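You operate a simulated robot arm through the tools that you are given. There is no shell and no other tool. Be economical: measure what you need, move in short steps, check, and stop when the job is done.

You are at the controls of a simulated two-armed robot. One attempt, no reset.

TASK
Pick up the mug with one hand, pass it to the other hand and put it on the small table. Set down upright: mug.
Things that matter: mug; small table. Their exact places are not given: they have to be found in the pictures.

It is judged by the outcome, as a careful person would: the job done as asked, and still so three seconds after it is handed in. It fails if anything else is knocked over, pushed out of place, dropped, spilled or broken.

THE ROBOT
Two 7-joint arms with two-finger parallel grippers on one trunk, on a base that drives. Base frame: it is fixed to the floor where the robot stands at the start and does not move with it; the origin is under the middle of the robot, x ahead of it, y to its left, z up. Readings come in mm, degrees, newtons and seconds.
The left shoulder is at the start at [50, 158, 1158], the right one opposite. With the tool pointing down near the work surface each hand reaches from about 180 to 660 mm from the robot's upright axis, wherever it stands, measured 20 degrees to its own side. Places, roughly: small table [500, 3300, 800]. Payload 3.91 kg a hand.
The TCP of each hand is the grasp point between the finger pads, 30 mm short of the fingertips. In the tool frame z runs along the fingers and y along their closing line. The gripper opens to 110 mm. The fingers are 20 mm wide and 10 mm thick; the gripper's body (48 by 112 mm) begins 55 mm behind the TCP.
Orientation is told as [roll, pitch, yaw] about the base's x, y, z axes, in that order, counted from this pose: with the fingers straight down and closing along the base's y, the tool's x points along the base's -x, its y along +y and its z along -z.

THE INTERFACE
- The arms move only by the tool send_rows. It takes "left_rows", "right_rows" or both (then of equal length, played together; a hand with none holds still); each is a list of rows, each an object (a shift or turn left out is 0, a gripper value left out holds the last) with "delta_pos": the shift along the tool's x, y, z in mm, a list of three; "rotation": the turn, a rotation vector about the tool's x, y, z in degrees, a list of three; "grip": the finger opening in mm, from 0 to 110. In form: [{"delta_pos": [dx, dy, dz], "rotation": [rx, ry, rz], "grip": grip}, ...]. A call has 1 to 12 rows; each row is the pose to reach, as a shift and turn from the pose commanded when the call began, along the tool's axes at that moment. Each row takes 0.2 s and may step no farther than 50 mm and 8.6 degrees from the row before; otherwise, or with a gripper value out of range, the whole call is refused. A pose out of reach is approached as far as the arm can. The call stops where the force on the tool passes 40 N (or 10 N more than at its start, if that is more) or the arm is blocked; 0.2 s more then pass. Each finger travels about 153 mm/s and halts on what it meets, pressing with about 33 N; the grip force reading is that of the motor and also rises with nothing between the fingers. The clock runs only during rows and for 0.2 s after the last one: add rows that repeat a pose to give the fingers time. It gives the time, the measured TCP pose, the force on the tool (base axes), the opening and the grip force at its end, in the units of the frame above (readings bear some noise), with the torque about the TCP (base axes, N m) and any sound that the robot's microphone picked up.
- Cameras (640 x 400 px; columns grow to the right, rows downward): "scene" is now at [129.6, 18.4, 1314.1]; the picture's right is [0.24, -0.97, 0.00], its down [-0.50, -0.12, -0.86] and it looks along [0.83, 0.21, -0.51] (base axes); focal length 296 px, centre (320, 200). "left" rides on the left gripper at [73, -17, -103] in its tool frame; the picture's right is [0.23, 0.97, 0.00], its down [-0.76, 0.18, -0.62] and it looks along [-0.61, 0.14, 0.78] (tool axes); focal length 222 px, centre (320, 200). "right" rides on the right gripper at [72, 17, -103] in its tool frame; the picture's right is [-0.23, 0.97, 0.00], its down [-0.76, -0.18, -0.62] and it looks along [-0.61, -0.14, 0.78] (tool axes); focal length 222 px, centre (320, 200).
- camera(camera): a new picture of that camera. The clock stands still meanwhile.
- raise_lower(by): slides the trunk up (or, below 0, down) by that many mm; the arms and the scene camera ride with it, the base frame stays. It gives what a move gives, with no picture.
- drive_base(legs): drives the robot by 1 to 6 legs, each [ahead, turn to the left] in mm and degrees, along the robot's own axes; the way and the turn of a leg run together, so that a leg with both is an arc; at most 1500 mm and 180 degrees a leg. The arms and the cameras ride along, it lands a little off, and it stops where it bumps. It gives what a move gives.
- turn_head(pan, tilt): turns the head with the scene camera to pan (to the left, within 80 degrees either way) and tilt (down, from -29 to 69), counted from straight ahead of the robot. It gives what a move gives.
- measure_at(camera, pixels): for up to 12 pixels [column, row] of the newest picture of that camera ("zoom" is the newest enlarged one), the place [x, y, z] in the base frame of the surface seen there, good to about 2 mm, but the place of the scene camera against the robot may be out by one fixed shift of up to 18 mm in any direction. The clock stands still meanwhile.
- inspect(camera, box): a new picture of the part [left, top, right, bottom] of that camera's present view, enlarged. The clock stands still meanwhile.
- job_done(): hands the job in; it is judged then, once.

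Go step by step. Measure first, check grasps and placings, and put right what went wrong. The budget is 80 turns and 62 pictures, counting those below and the enlarged ones. Unless the task says otherwise, let go and move clear before handing in, and close with one line.

The tools are called as name(argument=value, ...) on one line, values as JSON. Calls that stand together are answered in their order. send_rows: Moves the arms, as the interface text tells. Its arguments: {"type":"object","properties":{"left_rows":{"type":"array"},"right_rows":{"type":"array"}},"required":[]} The other tools are called the same way: raise_lower (by) slides the trunk up or down; drive_base (legs) drives the base; turn_head (pan, tilt) turns the head that bears the scene camera; camera (camera) takes a picture; measure_at (camera, pixels) gives the place of the surface under pixels of a picture; inspect (camera, box) takes an enlarged picture of a part of a camera's view; job_done () hands the job in.

At the start:

```text
t: 0.0
left_position: [428.0, 247.3, 1045.4]
left_tcp_rot: [0.0, 0.0, 0.0]
left_ft_force: [-0.9, -0.5, 0.5]
left_moment: [0.01, 0.01, 0.03]
left_finger_gap: 109.9
left_gripper_force: 0.1
right_position: [392.0, -97.8, 1109.2]
right_tcp_rot: [0.0, -0.1, -0.1]
right_ft_force: [0.7, -0.2, -0.2]
right_moment: [-0.02, -0.01, 0.02]
right_finger_gap: 109.8
right_gripper_force: 0.1
trunk travel left (down, up): [-400.0, 82.0]
robot x, y, heading: [1.2, -0.0, 0.0]
head pan, tilt: [14.0, 30.9]
```

scene: 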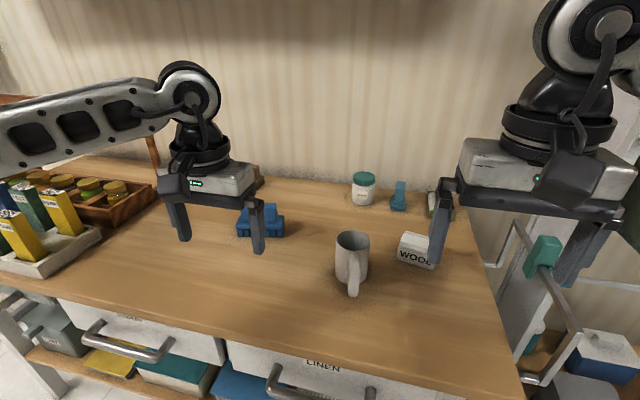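
right: 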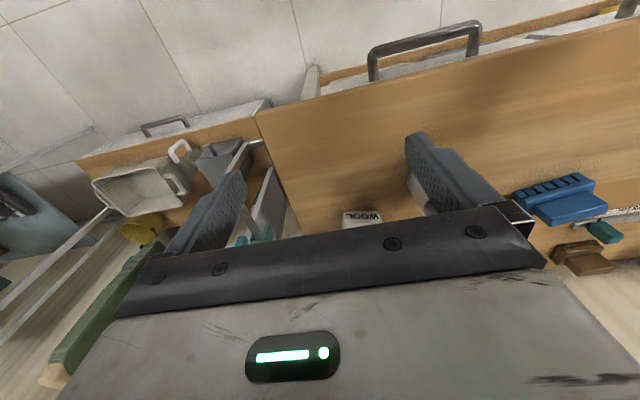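
left: 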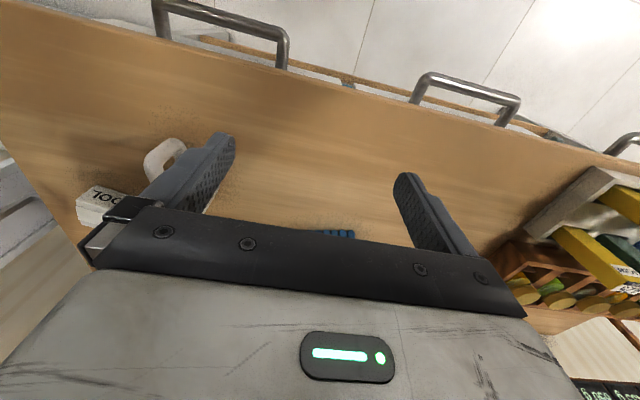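

The scene picture shows the mug near pixel (352,258), its handle pointing toward the robot at (353,278). I'll enlarge and measure it.

inspect(camera="scene", box=[290, 210, 450, 310])

measure_at(camera="scene", pixels=[[338, 240], [368, 240], [352, 233], [352, 250], [353, 290], [340, 275], [365, 272], [353, 310], [420, 240], [405, 245], [352, 244], [260, 222]])

```text
4.00 times, centred on (370, 260) of scene
```

zoom: 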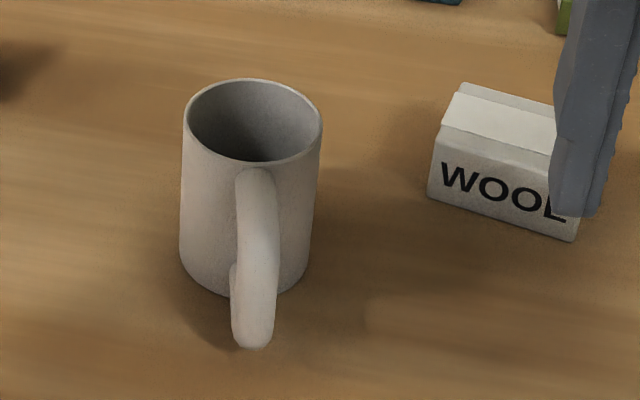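

```text
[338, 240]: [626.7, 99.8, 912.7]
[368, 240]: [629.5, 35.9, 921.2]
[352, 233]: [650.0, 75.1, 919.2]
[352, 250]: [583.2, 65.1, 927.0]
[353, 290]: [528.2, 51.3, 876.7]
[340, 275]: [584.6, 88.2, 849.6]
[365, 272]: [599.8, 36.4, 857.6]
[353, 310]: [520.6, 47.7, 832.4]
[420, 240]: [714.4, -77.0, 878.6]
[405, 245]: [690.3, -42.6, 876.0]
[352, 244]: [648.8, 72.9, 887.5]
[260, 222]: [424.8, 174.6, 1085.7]
```

The mug is at about (617,68), rim z≈921, table z≈832, and its handle points to -x. I'll bring the left hand above it with fingers clear of the rim, then check with the wrist camera, which doesn't have the scene camera's shift.

send_rows(left_rows=[{"delta_pos": [-30, -30, 0]}, {"delta_pos": [-60, -60, 0]}, {"delta_pos": [-90, -90, 0]}, {"delta_pos": [-120, -120, 0]}, {"delta_pos": [-150, -150, 0]}, {"delta_pos": [-180, -179, 0]}, {"delta_pos": [-180, -179, 0]}])

camera(camera="left")

```text
t: 1.6
left_position: [607.2, 68.0, 1044.3]
left_tcp_rot: [0.0, 0.0, 0.0]
left_ft_force: [0.5, 0.9, -0.4]
left_moment: [-0.02, 0.0, -0.04]
left_finger_gap: 110.0
left_gripper_force: 0.2
right_position: [390.6, -98.3, 1110.6]
right_tcp_rot: [0.0, 0.0, 0.0]
right_ft_force: [0.0, 0.1, -0.5]
right_moment: [0.0, 0.04, 0.02]
right_finger_gap: 109.9
right_gripper_force: 0.1
trunk travel left (down, up): [-400.0, 82.0]
robot x, y, heading: [-2.8, -2.3, -0.1]
head pan, tilt: [14.0, 30.9]
```

```text
57 pictures are left
```

left: 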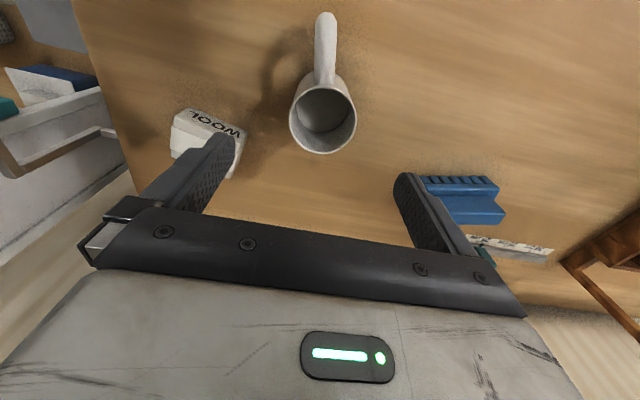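

The mug's rim shows at columns 290–356, rows 86–153, roughly between the fingers. I'll measure the rim and handle with this camera.

measure_at(camera="left", pixels=[[291, 120], [355, 122], [325, 152], [322, 87], [297, 143], [349, 143], [324, 17], [323, 60], [324, 118], [400, 60], [210, 125], [340, 92]])

```text
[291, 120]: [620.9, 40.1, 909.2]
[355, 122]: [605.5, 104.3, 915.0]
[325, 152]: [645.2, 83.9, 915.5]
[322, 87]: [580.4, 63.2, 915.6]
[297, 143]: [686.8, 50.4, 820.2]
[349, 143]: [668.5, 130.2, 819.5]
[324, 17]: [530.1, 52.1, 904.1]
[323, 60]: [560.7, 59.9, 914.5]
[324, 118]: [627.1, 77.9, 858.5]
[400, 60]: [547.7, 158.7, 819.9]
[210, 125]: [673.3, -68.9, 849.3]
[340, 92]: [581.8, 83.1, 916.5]
```

The wrist camera puts the rim circle's centre at (613,72), radius about 33, rim z 916, table z 820, with the handle toward (-0.97,-0.24). I'll descend so the TCP is at z≈908.

send_rows(left_rows=[{"delta_pos": [-6, 4, 30]}, {"delta_pos": [-6, 4, 60]}, {"delta_pos": [-6, 4, 85]}, {"delta_pos": [-6, 4, 105]}, {"delta_pos": [-6, 4, 122]}, {"delta_pos": [-6, 4, 136]}, {"delta_pos": [-6, 4, 136]}])

camera(camera="left")

```text
t: 3.2
left_position: [612.2, 73.2, 908.2]
left_tcp_rot: [0.1, 0.1, 0.0]
left_ft_force: [0.2, 0.7, -0.9]
left_moment: [-0.01, 0.01, -0.01]
left_finger_gap: 110.1
left_gripper_force: 0.0
right_position: [391.3, -99.2, 1108.5]
right_tcp_rot: [0.1, -0.1, -0.1]
right_ft_force: [0.2, 0.7, -0.2]
right_moment: [-0.01, -0.03, -0.01]
right_finger_gap: 109.7
right_gripper_force: 0.1
trunk travel left (down, up): [-400.0, 82.0]
robot x, y, heading: [0.3, -1.1, 0.3]
head pan, tilt: [14.0, 30.9]
```

```text
56 pictures are left
```

left: 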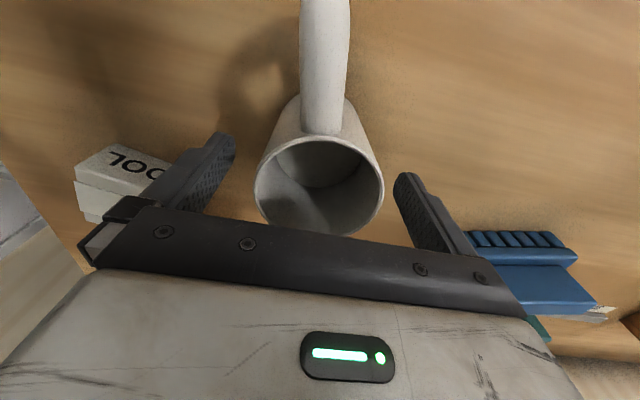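

The mug sits between the fingers, rim at columns 255–384. I'll close on it.

send_rows(left_rows=[{"grip": 85}, {"grip": 72}, {"grip": 55}, {"grip": 50}, {"grip": 50}, {"grip": 50}])

```text
t: 4.6
left_position: [613.4, 71.7, 907.9]
left_tcp_rot: [-0.1, -0.1, 0.0]
left_ft_force: [-0.1, -0.1, -0.7]
left_moment: [0.04, -0.03, 0.01]
left_finger_gap: 70.2
left_gripper_force: 32.7
right_position: [393.0, -100.4, 1109.6]
right_tcp_rot: [0.0, 0.2, -0.1]
right_ft_force: [1.0, -0.3, 0.0]
right_moment: [-0.01, 0.01, 0.01]
right_finger_gap: 110.2
right_gripper_force: 0.1
trunk travel left (down, up): [-400.0, 82.0]
robot x, y, heading: [-1.0, 1.1, -0.2]
head pan, tilt: [14.0, 30.9]
```

The grip holds at a 70 mm opening with 33 N. I'll lift straight up.

send_rows(left_rows=[{"delta_pos": [0, 0, -20]}, {"delta_pos": [0, 0, -50]}, {"delta_pos": [0, 0, -90]}, {"delta_pos": [0, 0, -130]}, {"delta_pos": [0, 0, -170]}, {"delta_pos": [0, 0, -200]}, {"delta_pos": [0, 0, -200]}])

camera(camera="scene")

```text
t: 6.2
left_position: [600.1, 72.0, 1102.3]
left_tcp_rot: [0.0, 0.0, 0.1]
left_ft_force: [0.7, 0.5, 0.2]
left_moment: [-0.04, 0.0, 0.01]
left_finger_gap: 50.2
left_gripper_force: 0.0
left hand out of reach, approached as far as the arm can: row 5, 6, 7
right_position: [391.0, -97.9, 1109.6]
right_tcp_rot: [-0.1, 0.0, 0.0]
right_ft_force: [-0.4, -0.6, -0.1]
right_moment: [0.0, -0.02, -0.02]
right_finger_gap: 109.9
right_gripper_force: 0.1
trunk travel left (down, up): [-400.0, 82.0]
robot x, y, heading: [-2.4, -2.3, -0.0]
head pan, tilt: [14.0, 30.9]
```

```text
55 pictures are left
```

scene: 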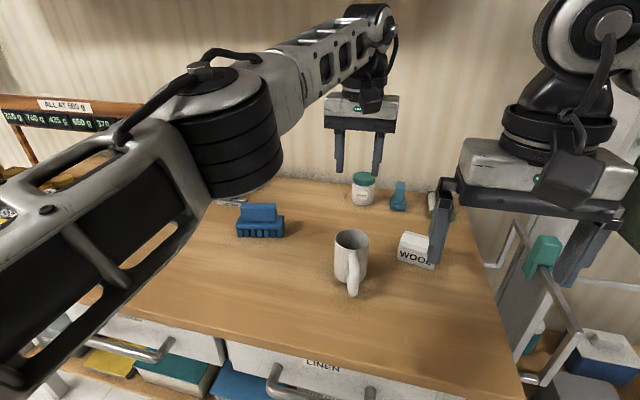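

The fingers closed to 50 mm during the lift: the mug slipped out and stands where it was at (352,258). I'll look closely at its shape and place.

inspect(camera="scene", box=[310, 220, 390, 300])

camera(camera="left")

```text
5.00 times, centred on (350, 260) of scene
```

zoom: 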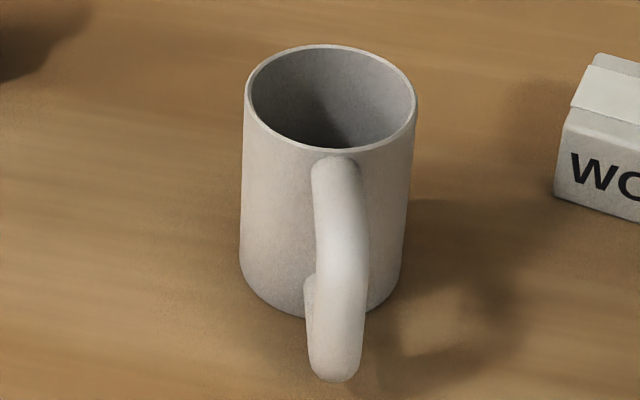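

```text
53 pictures are left
```

left: 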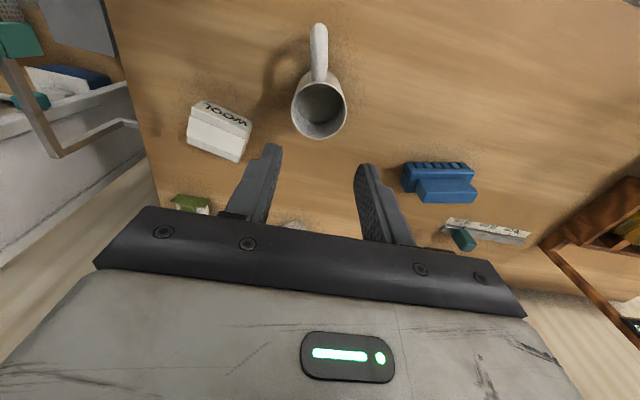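

The mug stands undisturbed and tapers a little (wider at the bottom), so the shallow grip slipped. I'll re-measure its rim before a deeper grip and a slower lift.

measure_at(camera="left", pixels=[[293, 104], [345, 107], [320, 136], [320, 84], [300, 85], [319, 28], [320, 60], [320, 112], [310, 115], [330, 100]])

measure_at(camera="zoom", pixels=[[246, 120], [246, 160], [245, 200], [244, 240], [244, 265], [412, 130], [408, 200], [402, 270], [340, 200], [345, 280], [340, 350], [280, 280]])

```text
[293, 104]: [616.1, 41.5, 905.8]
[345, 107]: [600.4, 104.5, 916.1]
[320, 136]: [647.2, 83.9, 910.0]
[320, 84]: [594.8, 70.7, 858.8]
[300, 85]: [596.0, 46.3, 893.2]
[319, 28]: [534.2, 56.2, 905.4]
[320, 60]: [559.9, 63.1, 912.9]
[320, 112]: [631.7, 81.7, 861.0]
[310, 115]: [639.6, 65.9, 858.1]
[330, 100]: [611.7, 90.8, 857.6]
```

```text
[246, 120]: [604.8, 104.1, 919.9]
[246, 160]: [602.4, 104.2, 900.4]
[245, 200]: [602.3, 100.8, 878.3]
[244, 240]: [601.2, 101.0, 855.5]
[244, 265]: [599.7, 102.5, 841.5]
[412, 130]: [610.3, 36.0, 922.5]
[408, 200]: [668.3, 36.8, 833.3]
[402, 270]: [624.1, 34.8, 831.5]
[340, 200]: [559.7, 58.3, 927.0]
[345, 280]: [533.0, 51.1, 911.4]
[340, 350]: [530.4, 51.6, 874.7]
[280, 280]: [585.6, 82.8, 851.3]
```

The mug's wall is nearly straight (about 69 mm across), but its floor is at z≈858, so it has a heavy thick base or contents. I'll regrip deeper and lift slowly. I'll also yaw the hand 55° so the handle ends up diagonal to the fingers, which leaves room for the second hand.

send_rows(left_rows=[{"delta_pos": [0, 0, 10], "rotation": [0, 0, -8], "grip": 80}, {"delta_pos": [0, 0, 25], "rotation": [0, 0, -16], "grip": 110}, {"delta_pos": [0, 0, 40], "rotation": [0, 0, -24]}, {"delta_pos": [0, 0, 60], "rotation": [0, 0, -32]}, {"delta_pos": [0, 0, 80], "rotation": [0, 0, -40]}, {"delta_pos": [0, 0, 95], "rotation": [0, 0, -48]}, {"delta_pos": [0, 0, 105], "rotation": [0, 0, -55]}, {"delta_pos": [0, 0, 105], "rotation": [0, 0, -55]}])

camera(camera="left")

```text
t: 8.0
left_position: [600.7, 73.2, 996.4]
left_tcp_rot: [0.1, 0.0, 55.2]
left_ft_force: [-0.5, -0.1, -0.3]
left_moment: [0.01, 0.01, -0.01]
left_finger_gap: 110.0
left_gripper_force: 0.1
right_position: [391.4, -98.0, 1110.2]
right_tcp_rot: [0.0, 0.0, -0.1]
right_ft_force: [-0.4, -0.8, 1.0]
right_moment: [0.02, 0.03, 0.0]
right_finger_gap: 110.0
right_gripper_force: 0.0
trunk travel left (down, up): [-400.0, 82.0]
robot x, y, heading: [-1.1, -2.1, 0.1]
head pan, tilt: [14.0, 30.9]
```

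```text
52 pictures are left
```

left: 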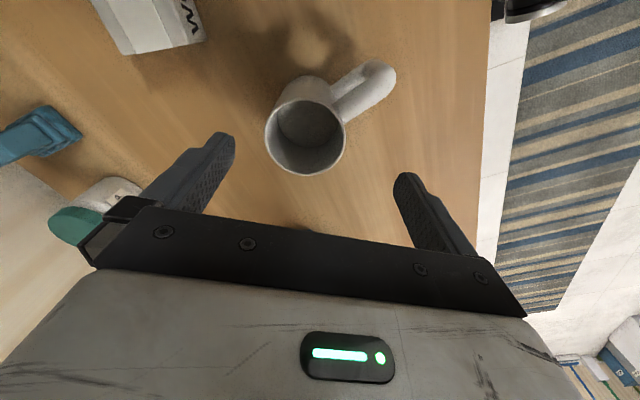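

The mug is between the fingers and the handle (370,80) clears them. I'll centre over (611,73) and go down to z≈872.

send_rows(left_rows=[{"delta_pos": [-6, -8, 20]}, {"delta_pos": [-6, -8, 50]}, {"delta_pos": [-6, -8, 75]}, {"delta_pos": [-6, -8, 100]}, {"delta_pos": [-6, -8, 115]}, {"delta_pos": [-6, -8, 124]}, {"delta_pos": [-6, -8, 124]}])

camera(camera="left")

```text
t: 9.6
left_position: [608.8, 73.6, 872.5]
left_tcp_rot: [0.0, 0.0, 55.1]
left_ft_force: [0.1, 0.5, -0.3]
left_moment: [-0.01, 0.0, 0.02]
left_finger_gap: 110.1
left_gripper_force: 0.0
right_position: [391.8, -97.8, 1109.8]
right_tcp_rot: [0.0, 0.0, -0.2]
right_ft_force: [-0.5, 0.1, 0.5]
right_moment: [-0.03, 0.03, 0.02]
right_finger_gap: 110.0
right_gripper_force: 0.0
trunk travel left (down, up): [-400.0, 82.0]
robot x, y, heading: [-3.2, -0.1, 0.1]
head pan, tilt: [14.0, 30.9]
```

```text
51 pictures are left
```

left: 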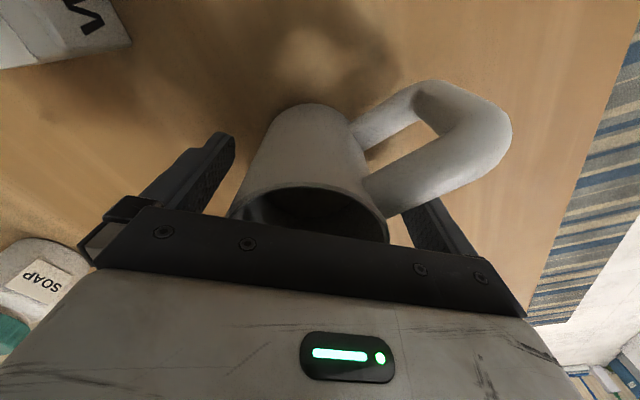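

The fingers now straddle the body well down, with the handle clear of them. I'll close, then lift slowly by 10 mm to test it.

send_rows(left_rows=[{"grip": 85}, {"grip": 65}, {"grip": 40}, {"grip": 40}, {"grip": 40}, {"grip": 40}, {"delta_pos": [0, 0, -1], "grip": 40}, {"delta_pos": [0, 0, -3], "grip": 40}, {"delta_pos": [0, 0, -5], "grip": 40}, {"delta_pos": [0, 0, -8], "grip": 40}, {"delta_pos": [0, 0, -10], "grip": 40}, {"delta_pos": [0, 0, -10], "grip": 40}])

camera(camera="left")

```text
t: 12.2
left_position: [610.1, 72.0, 883.9]
left_tcp_rot: [0.0, 0.0, 55.1]
left_ft_force: [0.8, 0.4, -2.5]
left_moment: [0.01, -0.04, 0.02]
left_finger_gap: 71.6
left_gripper_force: 33.1
right_position: [390.7, -98.1, 1109.5]
right_tcp_rot: [0.0, 0.0, 0.0]
right_ft_force: [0.3, 1.1, 1.7]
right_moment: [-0.04, 0.02, -0.01]
right_finger_gap: 109.9
right_gripper_force: 0.1
trunk travel left (down, up): [-400.0, 82.0]
robot x, y, heading: [5.8, -2.7, -0.3]
head pan, tilt: [14.0, 30.9]
```

```text
50 pictures are left
```

left: 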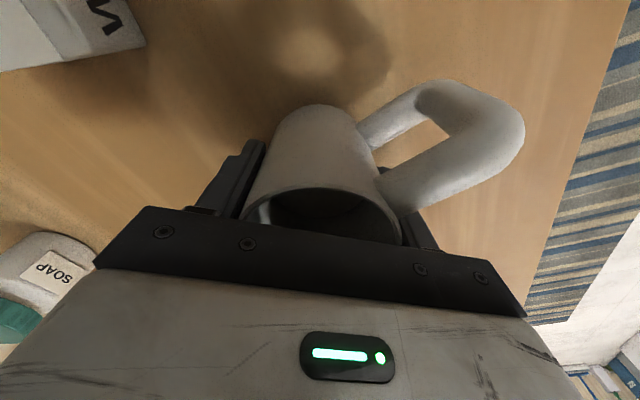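

The force shows about -2.5 N of weight and the shadow has separated, so the mug is lifting. I'll continue slowly while watching for slip.

send_rows(left_rows=[{"delta_pos": [0, 0, -3]}, {"delta_pos": [0, 0, -7]}, {"delta_pos": [0, 0, -11]}, {"delta_pos": [0, 0, -15]}, {"delta_pos": [0, 0, -20]}, {"delta_pos": [0, 0, -25]}, {"delta_pos": [0, 0, -30]}, {"delta_pos": [0, 0, -35]}, {"delta_pos": [0, 0, -40]}, {"delta_pos": [0, 0, -40]}])

camera(camera="left")

```text
t: 14.4
left_position: [611.4, 71.9, 922.6]
left_tcp_rot: [0.0, 0.0, 55.1]
left_ft_force: [0.0, 0.3, -2.5]
left_moment: [-0.01, -0.01, -0.03]
left_finger_gap: 71.7
left_gripper_force: 33.0
right_position: [391.1, -97.7, 1108.7]
right_tcp_rot: [0.1, 0.0, 0.0]
right_ft_force: [0.4, -0.3, 0.2]
right_moment: [0.01, 0.01, -0.01]
right_finger_gap: 110.2
right_gripper_force: 0.0
trunk travel left (down, up): [-400.0, 82.0]
robot x, y, heading: [1.9, -1.5, -0.1]
head pan, tilt: [14.0, 30.9]
```

```text
49 pictures are left
```

left: 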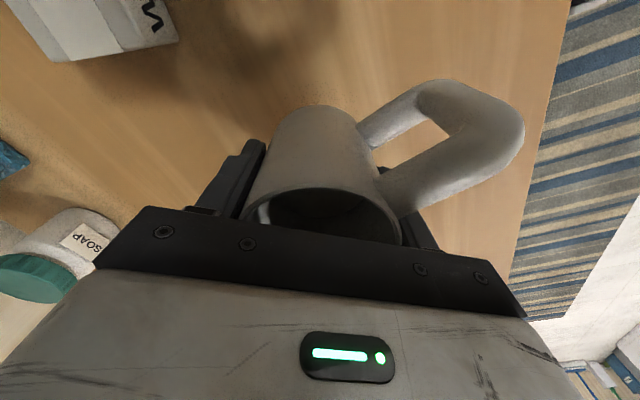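

The grip stays firm: opening 71.7 mm, same view, -2.5 N. I'll carry the mug back and up slowly while yawing the left hand to -30° so the handle points away to the left, and move the right hand aside to make room.

send_rows(left_rows=[{"delta_pos": [0, 0, -8]}, {"delta_pos": [0, 0, -20], "rotation": [0, 0, 7]}, {"delta_pos": [5, 7, -35], "rotation": [0, 0, 15]}, {"delta_pos": [15, 21, -50], "rotation": [0, 0, 23]}, {"delta_pos": [26, 36, -64], "rotation": [0, 0, 31]}, {"delta_pos": [38, 53, -78], "rotation": [0, 0, 39]}, {"delta_pos": [51, 71, -90], "rotation": [0, 0, 47]}, {"delta_pos": [64, 89, -100], "rotation": [0, 0, 55]}, {"delta_pos": [77, 107, -108], "rotation": [0, 0, 63]}, {"delta_pos": [89, 123, -114], "rotation": [0, 0, 71]}, {"delta_pos": [96, 133, -117], "rotation": [0, 0, 79]}, {"delta_pos": [100, 139, -118], "rotation": [0, 0, 85]}], right_rows=[{"delta_pos": [5, -15, 5]}, {"delta_pos": [10, -30, 10]}, {"delta_pos": [15, -45, 15]}, {"delta_pos": [20, -60, 20]}, {"delta_pos": [25, -75, 25]}, {"delta_pos": [30, -90, 30]}, {"delta_pos": [35, -105, 35]}, {"delta_pos": [40, -120, 40]}, {"delta_pos": [45, -135, 45]}, {"delta_pos": [50, -150, 50]}, {"delta_pos": [55, -160, 55]}, {"delta_pos": [60, -170, 60]}])

camera(camera="left")

camera(camera="scene")

```text
t: 17.0
left_position: [440.0, 70.5, 1040.8]
left_tcp_rot: [-0.1, -0.1, -30.1]
left_ft_force: [-0.1, -0.3, -2.4]
left_moment: [-0.04, 0.0, 0.01]
left_finger_gap: 71.7
left_gripper_force: 32.9
right_position: [330.4, -267.9, 1048.8]
right_tcp_rot: [0.0, -0.1, 0.0]
right_ft_force: [0.5, 0.1, 0.0]
right_moment: [0.02, -0.01, 0.01]
right_finger_gap: 110.1
right_gripper_force: 0.1
trunk travel left (down, up): [-400.0, 82.0]
robot x, y, heading: [-0.7, -0.9, -0.0]
head pan, tilt: [14.0, 30.9]
```

```text
48 pictures are left
```

left: 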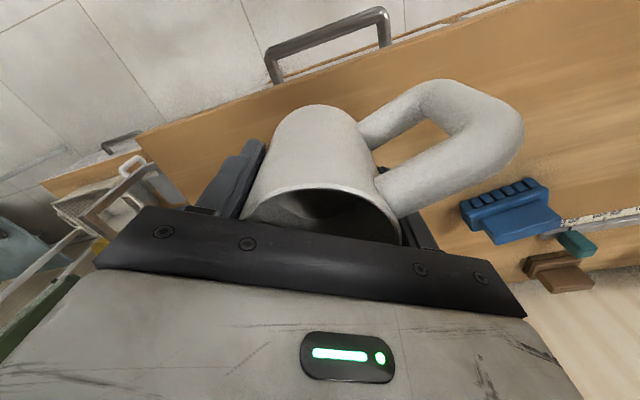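

```text
47 pictures are left
```

scene: 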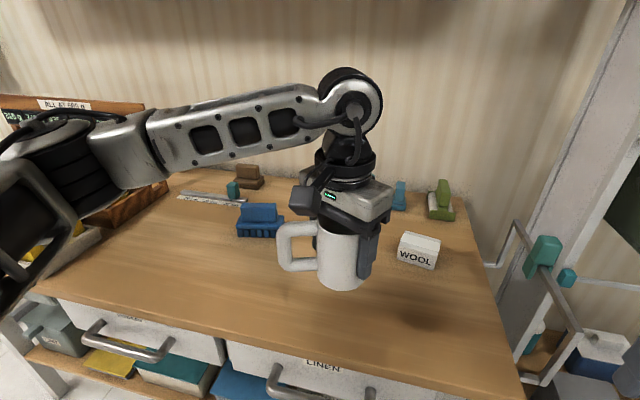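

The mug hangs upright in the left hand with its handle out to the left, and the right side is free. Now I'll turn the right hand toward a near-horizontal, camera-up pose, in two calls.

send_rows(right_rows=[{"rotation": [-4.78, 2.76, 5.7]}, {"rotation": [-9.56, 5.53, 11.4]}, {"rotation": [-14.35, 8.29, 17.1]}, {"rotation": [-19.13, 11.06, 22.8]}, {"rotation": [-23.9, 13.8, 28.5]}, {"rotation": [-28.7, 16.6, 34.2]}, {"rotation": [-33.5, 19.35, 39.9]}, {"rotation": [-38.3, 22.1, 45.6]}, {"rotation": [-43.0, 24.9, 51.3]}, {"rotation": [-43.0, 24.9, 51.3]}])

```text
t: 19.2
left_position: [439.8, 69.5, 1040.9]
left_tcp_rot: [-0.1, 0.1, -29.9]
left_ft_force: [-0.6, -0.3, -3.0]
left_moment: [-0.04, 0.0, 0.02]
left_finger_gap: 71.4
left_gripper_force: 32.9
right_position: [331.5, -267.9, 1049.8]
right_tcp_rot: [30.8, 38.9, -43.7]
right_ft_force: [0.3, -0.1, 0.5]
right_moment: [-0.01, 0.03, -0.01]
right_finger_gap: 110.0
right_gripper_force: 0.1
trunk travel left (down, up): [-400.0, 82.0]
robot x, y, heading: [2.9, -3.6, -0.0]
head pan, tilt: [14.0, 30.9]
```

The first half of the turn went fine, with no reach limit. I'll continue about the same axis.

send_rows(right_rows=[{"rotation": [-4.78, 2.76, 5.7]}, {"rotation": [-9.56, 5.53, 11.4]}, {"rotation": [-14.35, 8.29, 17.1]}, {"rotation": [-19.13, 11.06, 22.8]}, {"rotation": [-23.9, 13.8, 28.5]}, {"rotation": [-28.7, 16.6, 34.2]}, {"rotation": [-33.5, 19.35, 39.9]}, {"rotation": [-38.3, 22.1, 45.6]}, {"rotation": [-38.3, 22.1, 45.6]}])

camera(camera="scene")

camera(camera="right")

```text
t: 21.2
left_position: [438.9, 70.3, 1040.7]
left_tcp_rot: [0.0, 0.0, -29.9]
left_ft_force: [-0.1, 0.1, -3.1]
left_moment: [-0.02, 0.01, -0.02]
left_finger_gap: 71.7
left_gripper_force: 32.6
right_position: [330.7, -269.0, 1050.5]
right_tcp_rot: [-0.5, 80.0, -120.7]
right_ft_force: [-0.7, 0.2, -0.3]
right_moment: [0.0, 0.0, 0.01]
right_finger_gap: 109.6
right_gripper_force: 0.0
trunk travel left (down, up): [-400.0, 82.0]
robot x, y, heading: [-1.9, -1.8, 0.0]
head pan, tilt: [14.0, 30.9]
```

```text
46 pictures are left
```

scene: 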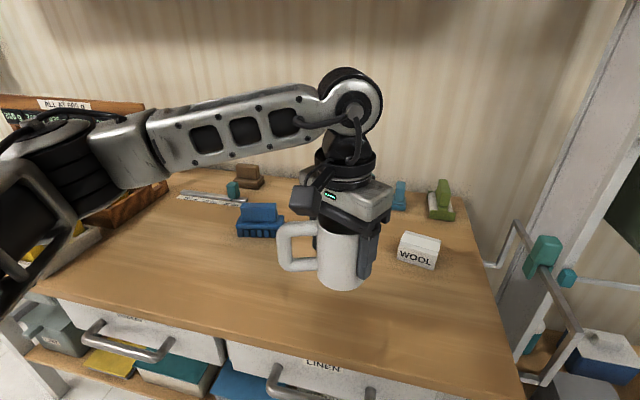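

```text
45 pictures are left
```

right: 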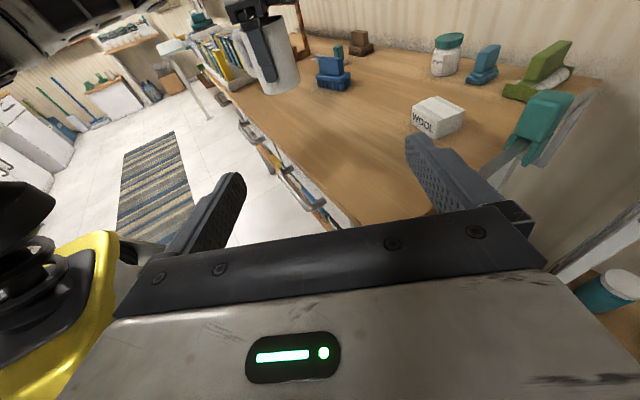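

The right hand is in its pose (tilted 10°, camera up) and its camera sees the mug and the left hand near (270,60). I'll move to a staging point about 130 mm short of the mug.

send_rows(right_rows=[{"delta_pos": [5, -11, 29]}, {"delta_pos": [10, -22, 59]}, {"delta_pos": [15, -32, 89]}, {"delta_pos": [20, -43, 118]}, {"delta_pos": [25, -53, 148]}, {"delta_pos": [30, -64, 178]}, {"delta_pos": [35, -75, 207]}, {"delta_pos": [35, -75, 207]}])

camera(camera="right")

camera(camera="scene")

```text
t: 23.0
left_position: [439.4, 70.8, 1040.9]
left_tcp_rot: [0.1, 0.0, -29.9]
left_ft_force: [0.3, 0.1, -1.7]
left_moment: [-0.04, 0.0, -0.01]
left_finger_gap: 71.5
left_gripper_force: 32.8
right_position: [370.5, -49.8, 1048.7]
right_tcp_rot: [-0.2, 79.9, -120.2]
right_ft_force: [-0.1, -1.1, -0.1]
right_moment: [0.03, 0.04, 0.0]
right_finger_gap: 110.1
right_gripper_force: 0.1
trunk travel left (down, up): [-400.0, 82.0]
robot x, y, heading: [-0.4, 2.9, 0.2]
head pan, tilt: [14.0, 30.9]
```

```text
44 pictures are left
```

right: 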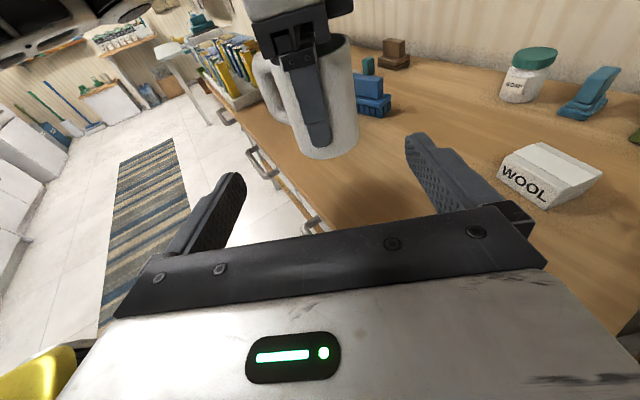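

```text
43 pictures are left
```

scene: 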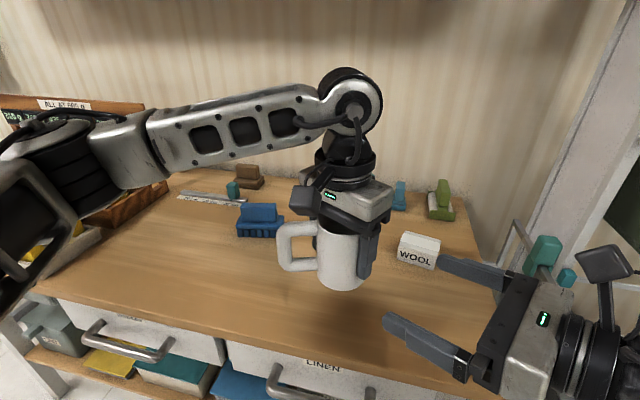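

The alignment looks right: mug at (320,110) in the right view, with the left finger down its near side. I'll measure to set the final approach.

measure_at(camera="right", pixels=[[330, 155], [300, 145], [355, 140], [318, 130], [308, 100], [305, 60], [350, 60], [290, 100], [275, 60], [325, 15]])

```text
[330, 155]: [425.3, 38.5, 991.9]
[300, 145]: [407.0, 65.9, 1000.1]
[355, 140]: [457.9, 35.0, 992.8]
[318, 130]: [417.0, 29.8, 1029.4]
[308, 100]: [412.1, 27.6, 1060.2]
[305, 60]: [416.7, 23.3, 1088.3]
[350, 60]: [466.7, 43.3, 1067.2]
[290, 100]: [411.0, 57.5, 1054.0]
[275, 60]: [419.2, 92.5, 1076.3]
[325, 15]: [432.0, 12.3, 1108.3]
```

The measurements agree: mug axis (439.5,70.5), base z≈989, and the left finger's outer face 47–52 mm from the axis. I'll advance 105 mm and look before the last bit.

send_rows(right_rows=[{"delta_pos": [0, 0, 20]}, {"delta_pos": [0, 0, 45]}, {"delta_pos": [1, 0, 70]}, {"delta_pos": [1, 0, 90]}, {"delta_pos": [1, 0, 105]}, {"delta_pos": [1, 0, 105]}])

camera(camera="right")

inspect(camera="scene", box=[240, 140, 560, 340])

```text
t: 24.4
left_position: [439.7, 69.6, 1040.6]
left_tcp_rot: [0.0, 0.0, -29.9]
left_ft_force: [-0.4, 0.6, -2.5]
left_moment: [0.01, 0.0, 0.01]
left_finger_gap: 71.5
left_gripper_force: 33.1
right_position: [422.6, 40.7, 1030.5]
right_tcp_rot: [-0.4, 80.0, -120.3]
right_ft_force: [-0.2, 0.7, 0.6]
right_moment: [0.0, -0.02, 0.01]
right_finger_gap: 110.2
right_gripper_force: 0.0
trunk travel left (down, up): [-400.0, 82.0]
robot x, y, heading: [2.6, -0.3, -0.0]
head pan, tilt: [14.0, 30.9]
```

```text
42 pictures are left
```

right: 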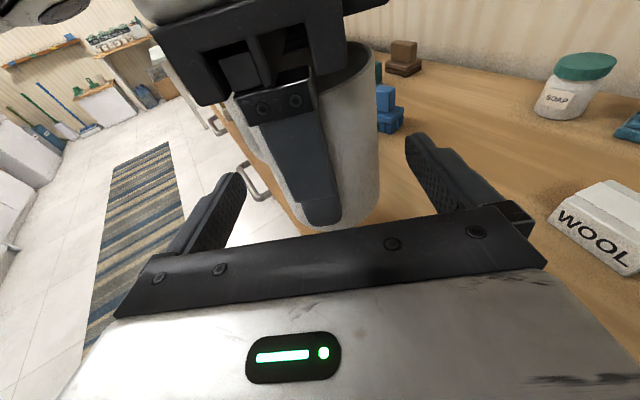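

```text
2.00 times, centred on (400, 240) of scene
```

zoom: 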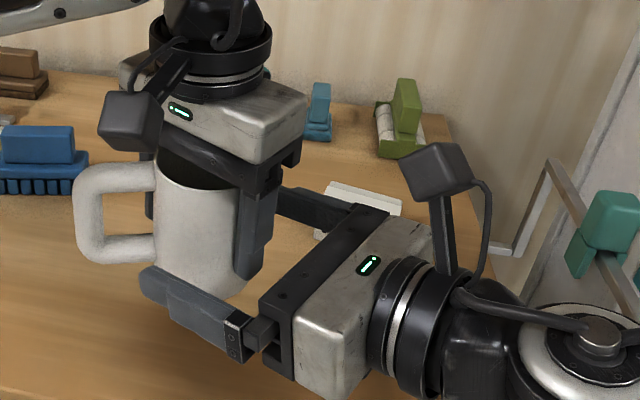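

Clearances look good on both sides and the mug is centred. I'll advance the last 18 mm and close the right hand gently.

send_rows(right_rows=[{"delta_pos": [0, 0, 9]}, {"delta_pos": [0, 0, 18]}, {"delta_pos": [0, 0, 18]}, {"delta_pos": [0, 0, 18], "grip": 90}, {"delta_pos": [0, 0, 18], "grip": 76}, {"delta_pos": [0, 0, 18], "grip": 68}, {"delta_pos": [0, 0, 18], "grip": 55}, {"delta_pos": [0, 0, 18], "grip": 40}, {"delta_pos": [0, 0, 18], "grip": 40}, {"delta_pos": [0, 0, 18], "grip": 40}])

camera(camera="right")

inspect(camera="scene", box=[240, 140, 560, 340])

```text
t: 26.6
left_position: [439.3, 69.4, 1041.4]
left_tcp_rot: [-0.1, 0.2, -30.0]
left_ft_force: [-20.0, 8.2, 0.5]
left_moment: [0.17, -0.31, -0.3]
left_finger_gap: 71.6
left_gripper_force: 33.9
right_position: [434.3, 55.6, 1026.5]
right_tcp_rot: [0.1, 79.9, -120.3]
right_ft_force: [20.6, -7.0, 0.3]
right_moment: [-0.11, 0.59, -0.04]
right_finger_gap: 71.3
right_gripper_force: 32.9
trunk travel left (down, up): [-400.0, 82.0]
robot x, y, heading: [1.3, 1.2, -0.1]
head pan, tilt: [14.0, 30.9]
```

```text
40 pictures are left
```

right: 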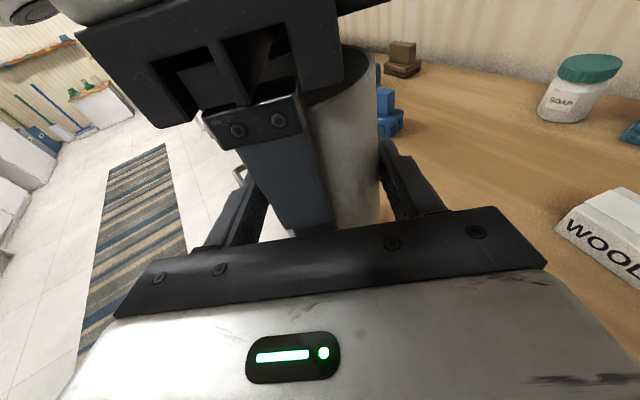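

```text
2.00 times, centred on (400, 240) of scene
```

zoom: 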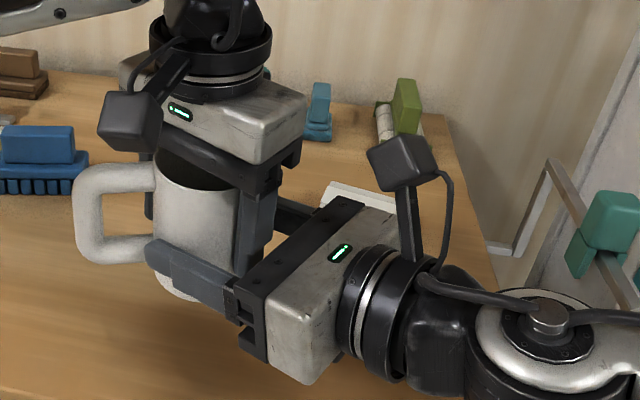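

Both hands now hold the mug (openings 71.6 and 71.3 mm) with about 21 N of sideways preload. I'll ease the right hand a little along its +y to relieve it.

send_rows(right_rows=[{"delta_pos": [0, 0.7, 0]}, {"delta_pos": [0, 1.5, 0]}, {"delta_pos": [0, 1.5, 0]}])

```text
t: 27.4
left_position: [439.1, 69.9, 1041.8]
left_tcp_rot: [0.0, 0.0, -29.8]
left_ft_force: [-16.6, 4.9, 2.9]
left_moment: [0.2, 0.03, 0.0]
left_finger_gap: 71.7
left_gripper_force: 33.4
right_position: [434.7, 54.1, 1026.6]
right_tcp_rot: [0.3, 80.0, -120.0]
right_ft_force: [15.7, -4.0, -3.9]
right_moment: [-0.28, 0.2, -0.3]
right_finger_gap: 70.9
right_gripper_force: 33.1
trunk travel left (down, up): [-400.0, 82.0]
robot x, y, heading: [2.0, 2.5, -0.2]
head pan, tilt: [14.0, 30.9]
```

The preload dropped to about 16 N. I'll ease 4 mm further.

send_rows(right_rows=[{"delta_pos": [0, 1, 0]}, {"delta_pos": [0, 2, 0]}, {"delta_pos": [0, 3, 0]}, {"delta_pos": [0, 4, 0]}, {"delta_pos": [0, 4, 0]}])

```text
t: 28.6
left_position: [439.9, 69.5, 1040.9]
left_tcp_rot: [-0.1, -0.1, -29.9]
left_ft_force: [-4.7, -1.3, 3.5]
left_moment: [0.14, 0.61, 0.25]
left_finger_gap: 71.5
left_gripper_force: 32.9
right_position: [434.8, 53.8, 1026.2]
right_tcp_rot: [-0.4, 80.0, -120.3]
right_ft_force: [4.6, 1.5, -3.9]
right_moment: [-0.28, -0.53, -0.3]
right_finger_gap: 70.8
right_gripper_force: 33.6
trunk travel left (down, up): [-400.0, 82.0]
robot x, y, heading: [0.3, -3.0, -0.1]
head pan, tilt: [14.0, 30.9]
```

The load is now small. I'll open the left hand just to 82 mm (its near finger has little room by the right palm) and check that the right hand holds.

send_rows(left_rows=[{"grip": 74}, {"grip": 78}, {"grip": 82}, {"grip": 82}])

inspect(camera="scene", box=[240, 140, 560, 340])

```text
t: 29.6
left_position: [439.9, 69.7, 1040.9]
left_tcp_rot: [-0.1, 0.1, -29.9]
left_ft_force: [-0.1, 0.2, 0.6]
left_moment: [-0.03, 0.02, 0.0]
left_finger_gap: 82.2
left_gripper_force: 0.1
right_position: [436.8, 53.1, 1027.5]
right_tcp_rot: [-0.4, 79.8, -120.3]
right_ft_force: [-0.4, -0.1, 0.2]
right_moment: [-0.03, 0.01, 0.0]
right_finger_gap: 71.1
right_gripper_force: 33.1
trunk travel left (down, up): [-400.0, 82.0]
robot x, y, heading: [1.2, -0.5, 0.1]
head pan, tilt: [14.0, 30.9]
```

```text
2.00 times, centred on (400, 240) of scene
```

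zoom: 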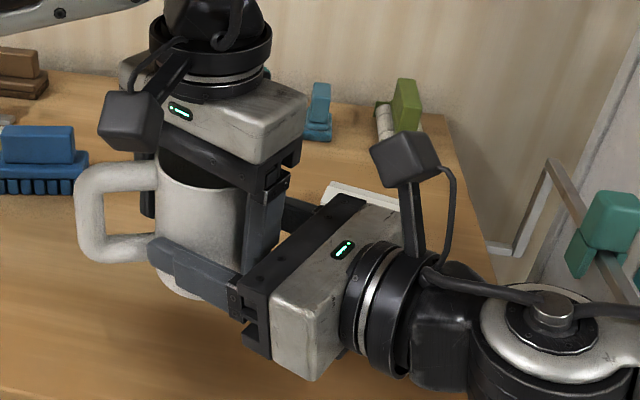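

The mug stays in the right hand, gap 71.1 mm. I'll raise the left hand slowly straight up to clear it.

send_rows(left_rows=[{"delta_pos": [0, 0, -5]}, {"delta_pos": [0, 0, -15]}, {"delta_pos": [0, 0, -30]}, {"delta_pos": [0, 0, -50]}, {"delta_pos": [0, 0, -75]}, {"delta_pos": [0, 0, -100]}, {"delta_pos": [0, 0, -120]}, {"delta_pos": [0, 0, -120]}])

camera(camera="scene")

camera(camera="right")

```text
t: 31.4
left_position: [441.0, 70.2, 1161.8]
left_tcp_rot: [-0.1, 0.0, -29.9]
left_ft_force: [-0.6, 0.5, 0.3]
left_moment: [0.05, 0.01, 0.0]
left_finger_gap: 81.9
left_gripper_force: 0.1
right_position: [436.8, 52.8, 1027.7]
right_tcp_rot: [-0.3, 79.9, -120.2]
right_ft_force: [-0.3, -1.3, 0.1]
right_moment: [-0.03, 0.03, -0.01]
right_finger_gap: 71.1
right_gripper_force: 33.6
trunk travel left (down, up): [-400.0, 82.0]
robot x, y, heading: [3.6, 1.3, -0.1]
head pan, tilt: [14.0, 30.9]
```

```text
37 pictures are left
```

scene: 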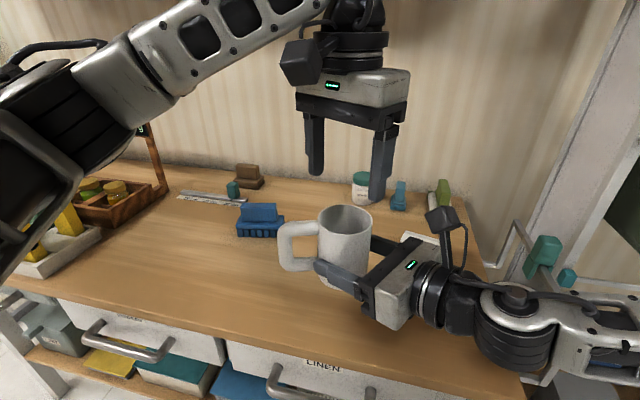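

```text
36 pictures are left
```

right: 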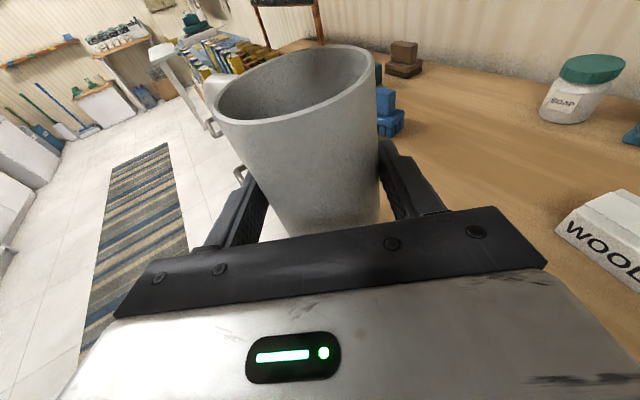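

Handover achieved: the mug is alone in the right hand, upright. I'll tuck the left hand aside and turn the head left to find the small table.

send_rows(left_rows=[{"delta_pos": [22, 22, 0], "rotation": [0, 0, -5]}, {"delta_pos": [45, 44, 0], "rotation": [0, 0, -10]}, {"delta_pos": [67, 65, 0], "rotation": [0, 0, -15]}, {"delta_pos": [90, 87, 0], "rotation": [0, 0, -20]}, {"delta_pos": [112, 109, 0], "rotation": [0, 0, -25]}, {"delta_pos": [135, 130, 0], "rotation": [0, 0, -30]}, {"delta_pos": [157, 152, 0], "rotation": [0, 0, -30]}, {"delta_pos": [180, 174, 0], "rotation": [0, 0, -30]}])

turn_head(pan=75, tilt=15)

camera(camera="scene")

```text
t: 33.2
left_position: [371.4, 313.1, 1161.1]
left_tcp_rot: [0.0, 0.0, 0.1]
left_ft_force: [-0.2, 1.1, 0.0]
left_moment: [0.01, 0.0, 0.01]
left_finger_gap: 82.0
left_gripper_force: 0.0
right_position: [436.3, 54.0, 1027.3]
right_tcp_rot: [-0.1, 79.9, -120.2]
right_ft_force: [0.0, -0.1, -0.9]
right_moment: [-0.07, -0.01, -0.02]
right_finger_gap: 70.6
right_gripper_force: 32.8
trunk travel left (down, up): [-400.0, 82.0]
robot x, y, heading: [0.6, 2.8, 0.0]
head pan, tilt: [14.0, 30.9]
```

```text
t: 34.5
left_position: [371.6, 312.5, 1160.2]
left_tcp_rot: [0.0, -0.1, 0.0]
left_ft_force: [0.0, 0.2, 0.0]
left_moment: [0.0, 0.01, -0.01]
left_finger_gap: 82.1
left_gripper_force: 0.1
right_position: [435.6, 53.6, 1027.6]
right_tcp_rot: [-0.3, 79.9, -120.3]
right_ft_force: [0.3, -0.4, 0.7]
right_moment: [-0.05, 0.02, 0.0]
right_finger_gap: 71.0
right_gripper_force: 32.8
trunk travel left (down, up): [-400.0, 82.0]
robot x, y, heading: [1.6, -0.1, 0.3]
head pan, tilt: [75.0, 15.0]
```

```text
35 pictures are left
```

scene: 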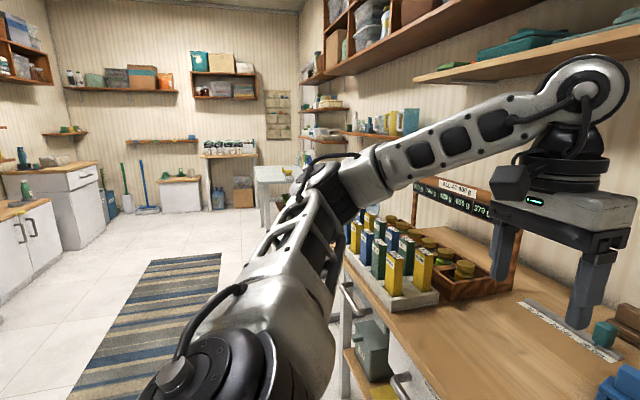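

The small white table is at about (272,172), beyond the bench's left end, with some small item on it near (287,170). I'll measure it.

measure_at(camera="scene", pixels=[[258, 170], [262, 181], [275, 175], [280, 168], [287, 172], [262, 205], [250, 220], [220, 250], [296, 160], [340, 290], [345, 360], [300, 179]])

inspect(camera="scene", box=[210, 130, 330, 230])

```text
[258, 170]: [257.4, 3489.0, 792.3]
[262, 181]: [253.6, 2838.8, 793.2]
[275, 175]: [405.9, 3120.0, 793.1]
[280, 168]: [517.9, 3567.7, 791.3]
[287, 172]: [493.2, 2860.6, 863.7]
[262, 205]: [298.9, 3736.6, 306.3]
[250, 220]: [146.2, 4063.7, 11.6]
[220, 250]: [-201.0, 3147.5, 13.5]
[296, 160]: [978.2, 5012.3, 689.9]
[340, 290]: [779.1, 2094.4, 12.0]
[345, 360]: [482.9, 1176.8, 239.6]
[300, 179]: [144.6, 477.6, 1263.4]
```

```text
4.00 times, centred on (270, 180) of scene
```

zoom: 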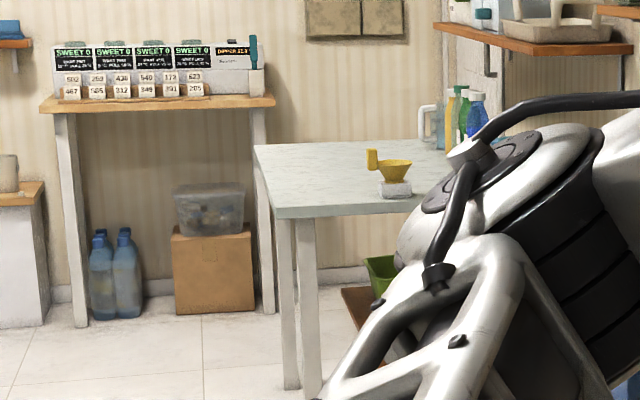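

The table's top is at about z 793, with its open edge at x≈250 facing the aisle; a yellow sieve stands at (493,2860). I'll measure the aisle's limits and bench edge before driving.

measure_at(camera="scene", pixels=[[60, 290], [105, 215], [20, 300], [85, 165], [350, 255], [425, 300], [390, 340], [345, 300], [480, 190], [360, 385], [110, 340], [200, 208]])

turn_head(pan=80, tilt=50)

camera(camera="scene")

```text
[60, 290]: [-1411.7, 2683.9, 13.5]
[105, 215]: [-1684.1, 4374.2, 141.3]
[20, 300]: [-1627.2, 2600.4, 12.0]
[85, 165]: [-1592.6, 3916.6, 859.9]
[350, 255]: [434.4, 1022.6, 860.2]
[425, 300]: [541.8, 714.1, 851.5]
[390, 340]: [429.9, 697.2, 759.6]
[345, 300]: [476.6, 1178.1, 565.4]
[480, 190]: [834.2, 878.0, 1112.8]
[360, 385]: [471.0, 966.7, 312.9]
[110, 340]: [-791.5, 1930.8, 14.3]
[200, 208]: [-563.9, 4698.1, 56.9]
```

```text
t: 35.5
left_position: [371.4, 312.7, 1160.2]
left_tcp_rot: [0.0, 0.0, 0.1]
left_ft_force: [-0.1, -0.3, -0.9]
left_moment: [0.04, -0.01, 0.02]
left_finger_gap: 82.2
left_gripper_force: 0.1
right_position: [437.1, 53.9, 1027.7]
right_tcp_rot: [-0.3, 79.9, -120.3]
right_ft_force: [0.1, -0.6, 0.4]
right_moment: [-0.08, 0.02, 0.02]
right_finger_gap: 71.0
right_gripper_force: 33.2
trunk travel left (down, up): [-400.0, 82.0]
robot x, y, heading: [1.9, 0.3, -0.2]
head pan, tilt: [80.0, 50.0]
```

```text
33 pictures are left
```

scene: 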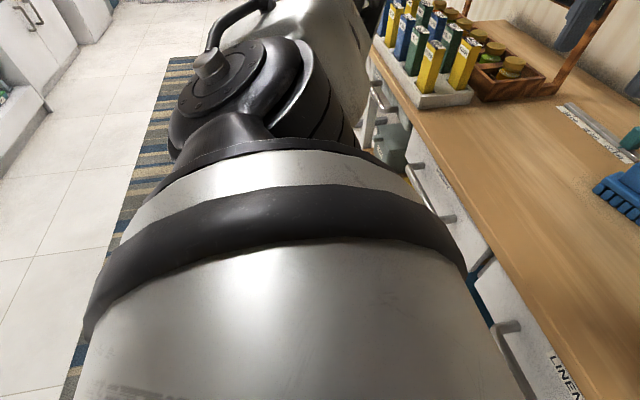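

The bench edge is at x≈430 and the aisle is about 1.8 m wide, so there is room. I'll back off 350 mm and turn left, then check that the mug is still held.

drive_base(legs=[[-350, 0], [0, 90]])

turn_head(pan=-10, tilt=25)

camera(camera="scene")

```text
t: 41.6
left_position: [-662.9, 369.2, 1161.1]
left_tcp_rot: [0.0, 0.0, 90.8]
left_ft_force: [-0.3, -0.4, -0.9]
left_moment: [0.03, 0.02, -0.03]
left_finger_gap: 82.1
left_gripper_force: 0.0
right_position: [-405.0, 436.1, 1026.9]
right_tcp_rot: [-0.2, 79.7, -29.4]
right_ft_force: [0.3, -0.1, -0.1]
right_moment: [0.01, -0.11, 0.04]
right_finger_gap: 71.0
right_gripper_force: 32.6
trunk travel left (down, up): [-400.0, 82.0]
robot x, y, heading: [-345.8, -0.9, 90.9]
head pan, tilt: [80.0, 50.0]
```

```text
t: 43.3
left_position: [-662.9, 368.3, 1160.4]
left_tcp_rot: [0.0, -0.1, 90.8]
left_ft_force: [-1.3, 0.2, 0.4]
left_moment: [-0.01, -0.01, 0.01]
left_finger_gap: 82.1
left_gripper_force: 0.2
right_position: [-406.1, 435.7, 1027.0]
right_tcp_rot: [-0.3, 79.9, -29.6]
right_ft_force: [0.3, -0.1, 0.7]
right_moment: [0.0, -0.09, 0.0]
right_finger_gap: 71.0
right_gripper_force: 33.1
trunk travel left (down, up): [-400.0, 82.0]
robot x, y, heading: [-347.0, -1.6, 90.7]
head pan, tilt: [-10.0, 25.0]
```

```text
32 pictures are left
```

scene: 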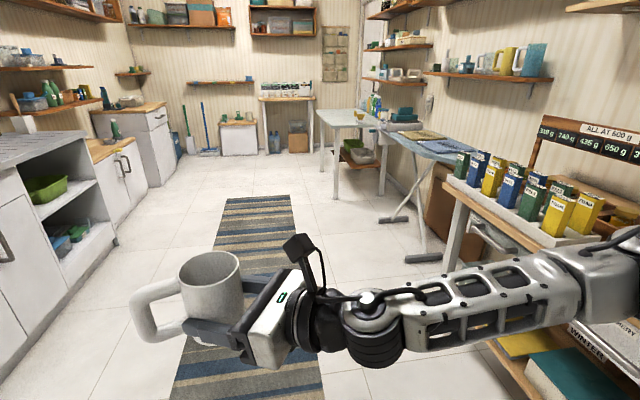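

The mug is safely held. An ironing board stands between bench and table with feet at (395,218) and (430,257); I'll measure those and the table.

measure_at(camera="scene", pixels=[[380, 220], [406, 259], [384, 130], [425, 155], [320, 113], [335, 125], [337, 195], [380, 125], [352, 112], [110, 240], [228, 200], [367, 118]])

inspect(camera="scene", box=[300, 80, 460, 200])

```text
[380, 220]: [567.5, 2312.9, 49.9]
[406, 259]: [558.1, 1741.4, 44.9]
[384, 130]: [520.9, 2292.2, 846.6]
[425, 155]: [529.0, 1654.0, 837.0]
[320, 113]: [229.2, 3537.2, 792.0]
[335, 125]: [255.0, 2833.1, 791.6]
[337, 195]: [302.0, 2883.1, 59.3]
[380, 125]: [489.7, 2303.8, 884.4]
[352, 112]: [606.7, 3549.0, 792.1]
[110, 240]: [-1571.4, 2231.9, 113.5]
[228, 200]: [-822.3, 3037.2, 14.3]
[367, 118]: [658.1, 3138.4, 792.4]
```

```text
3.33 times, centred on (380, 140) of scene
```

zoom: 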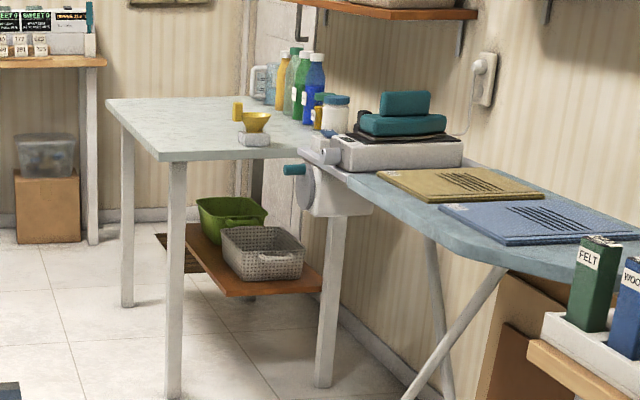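

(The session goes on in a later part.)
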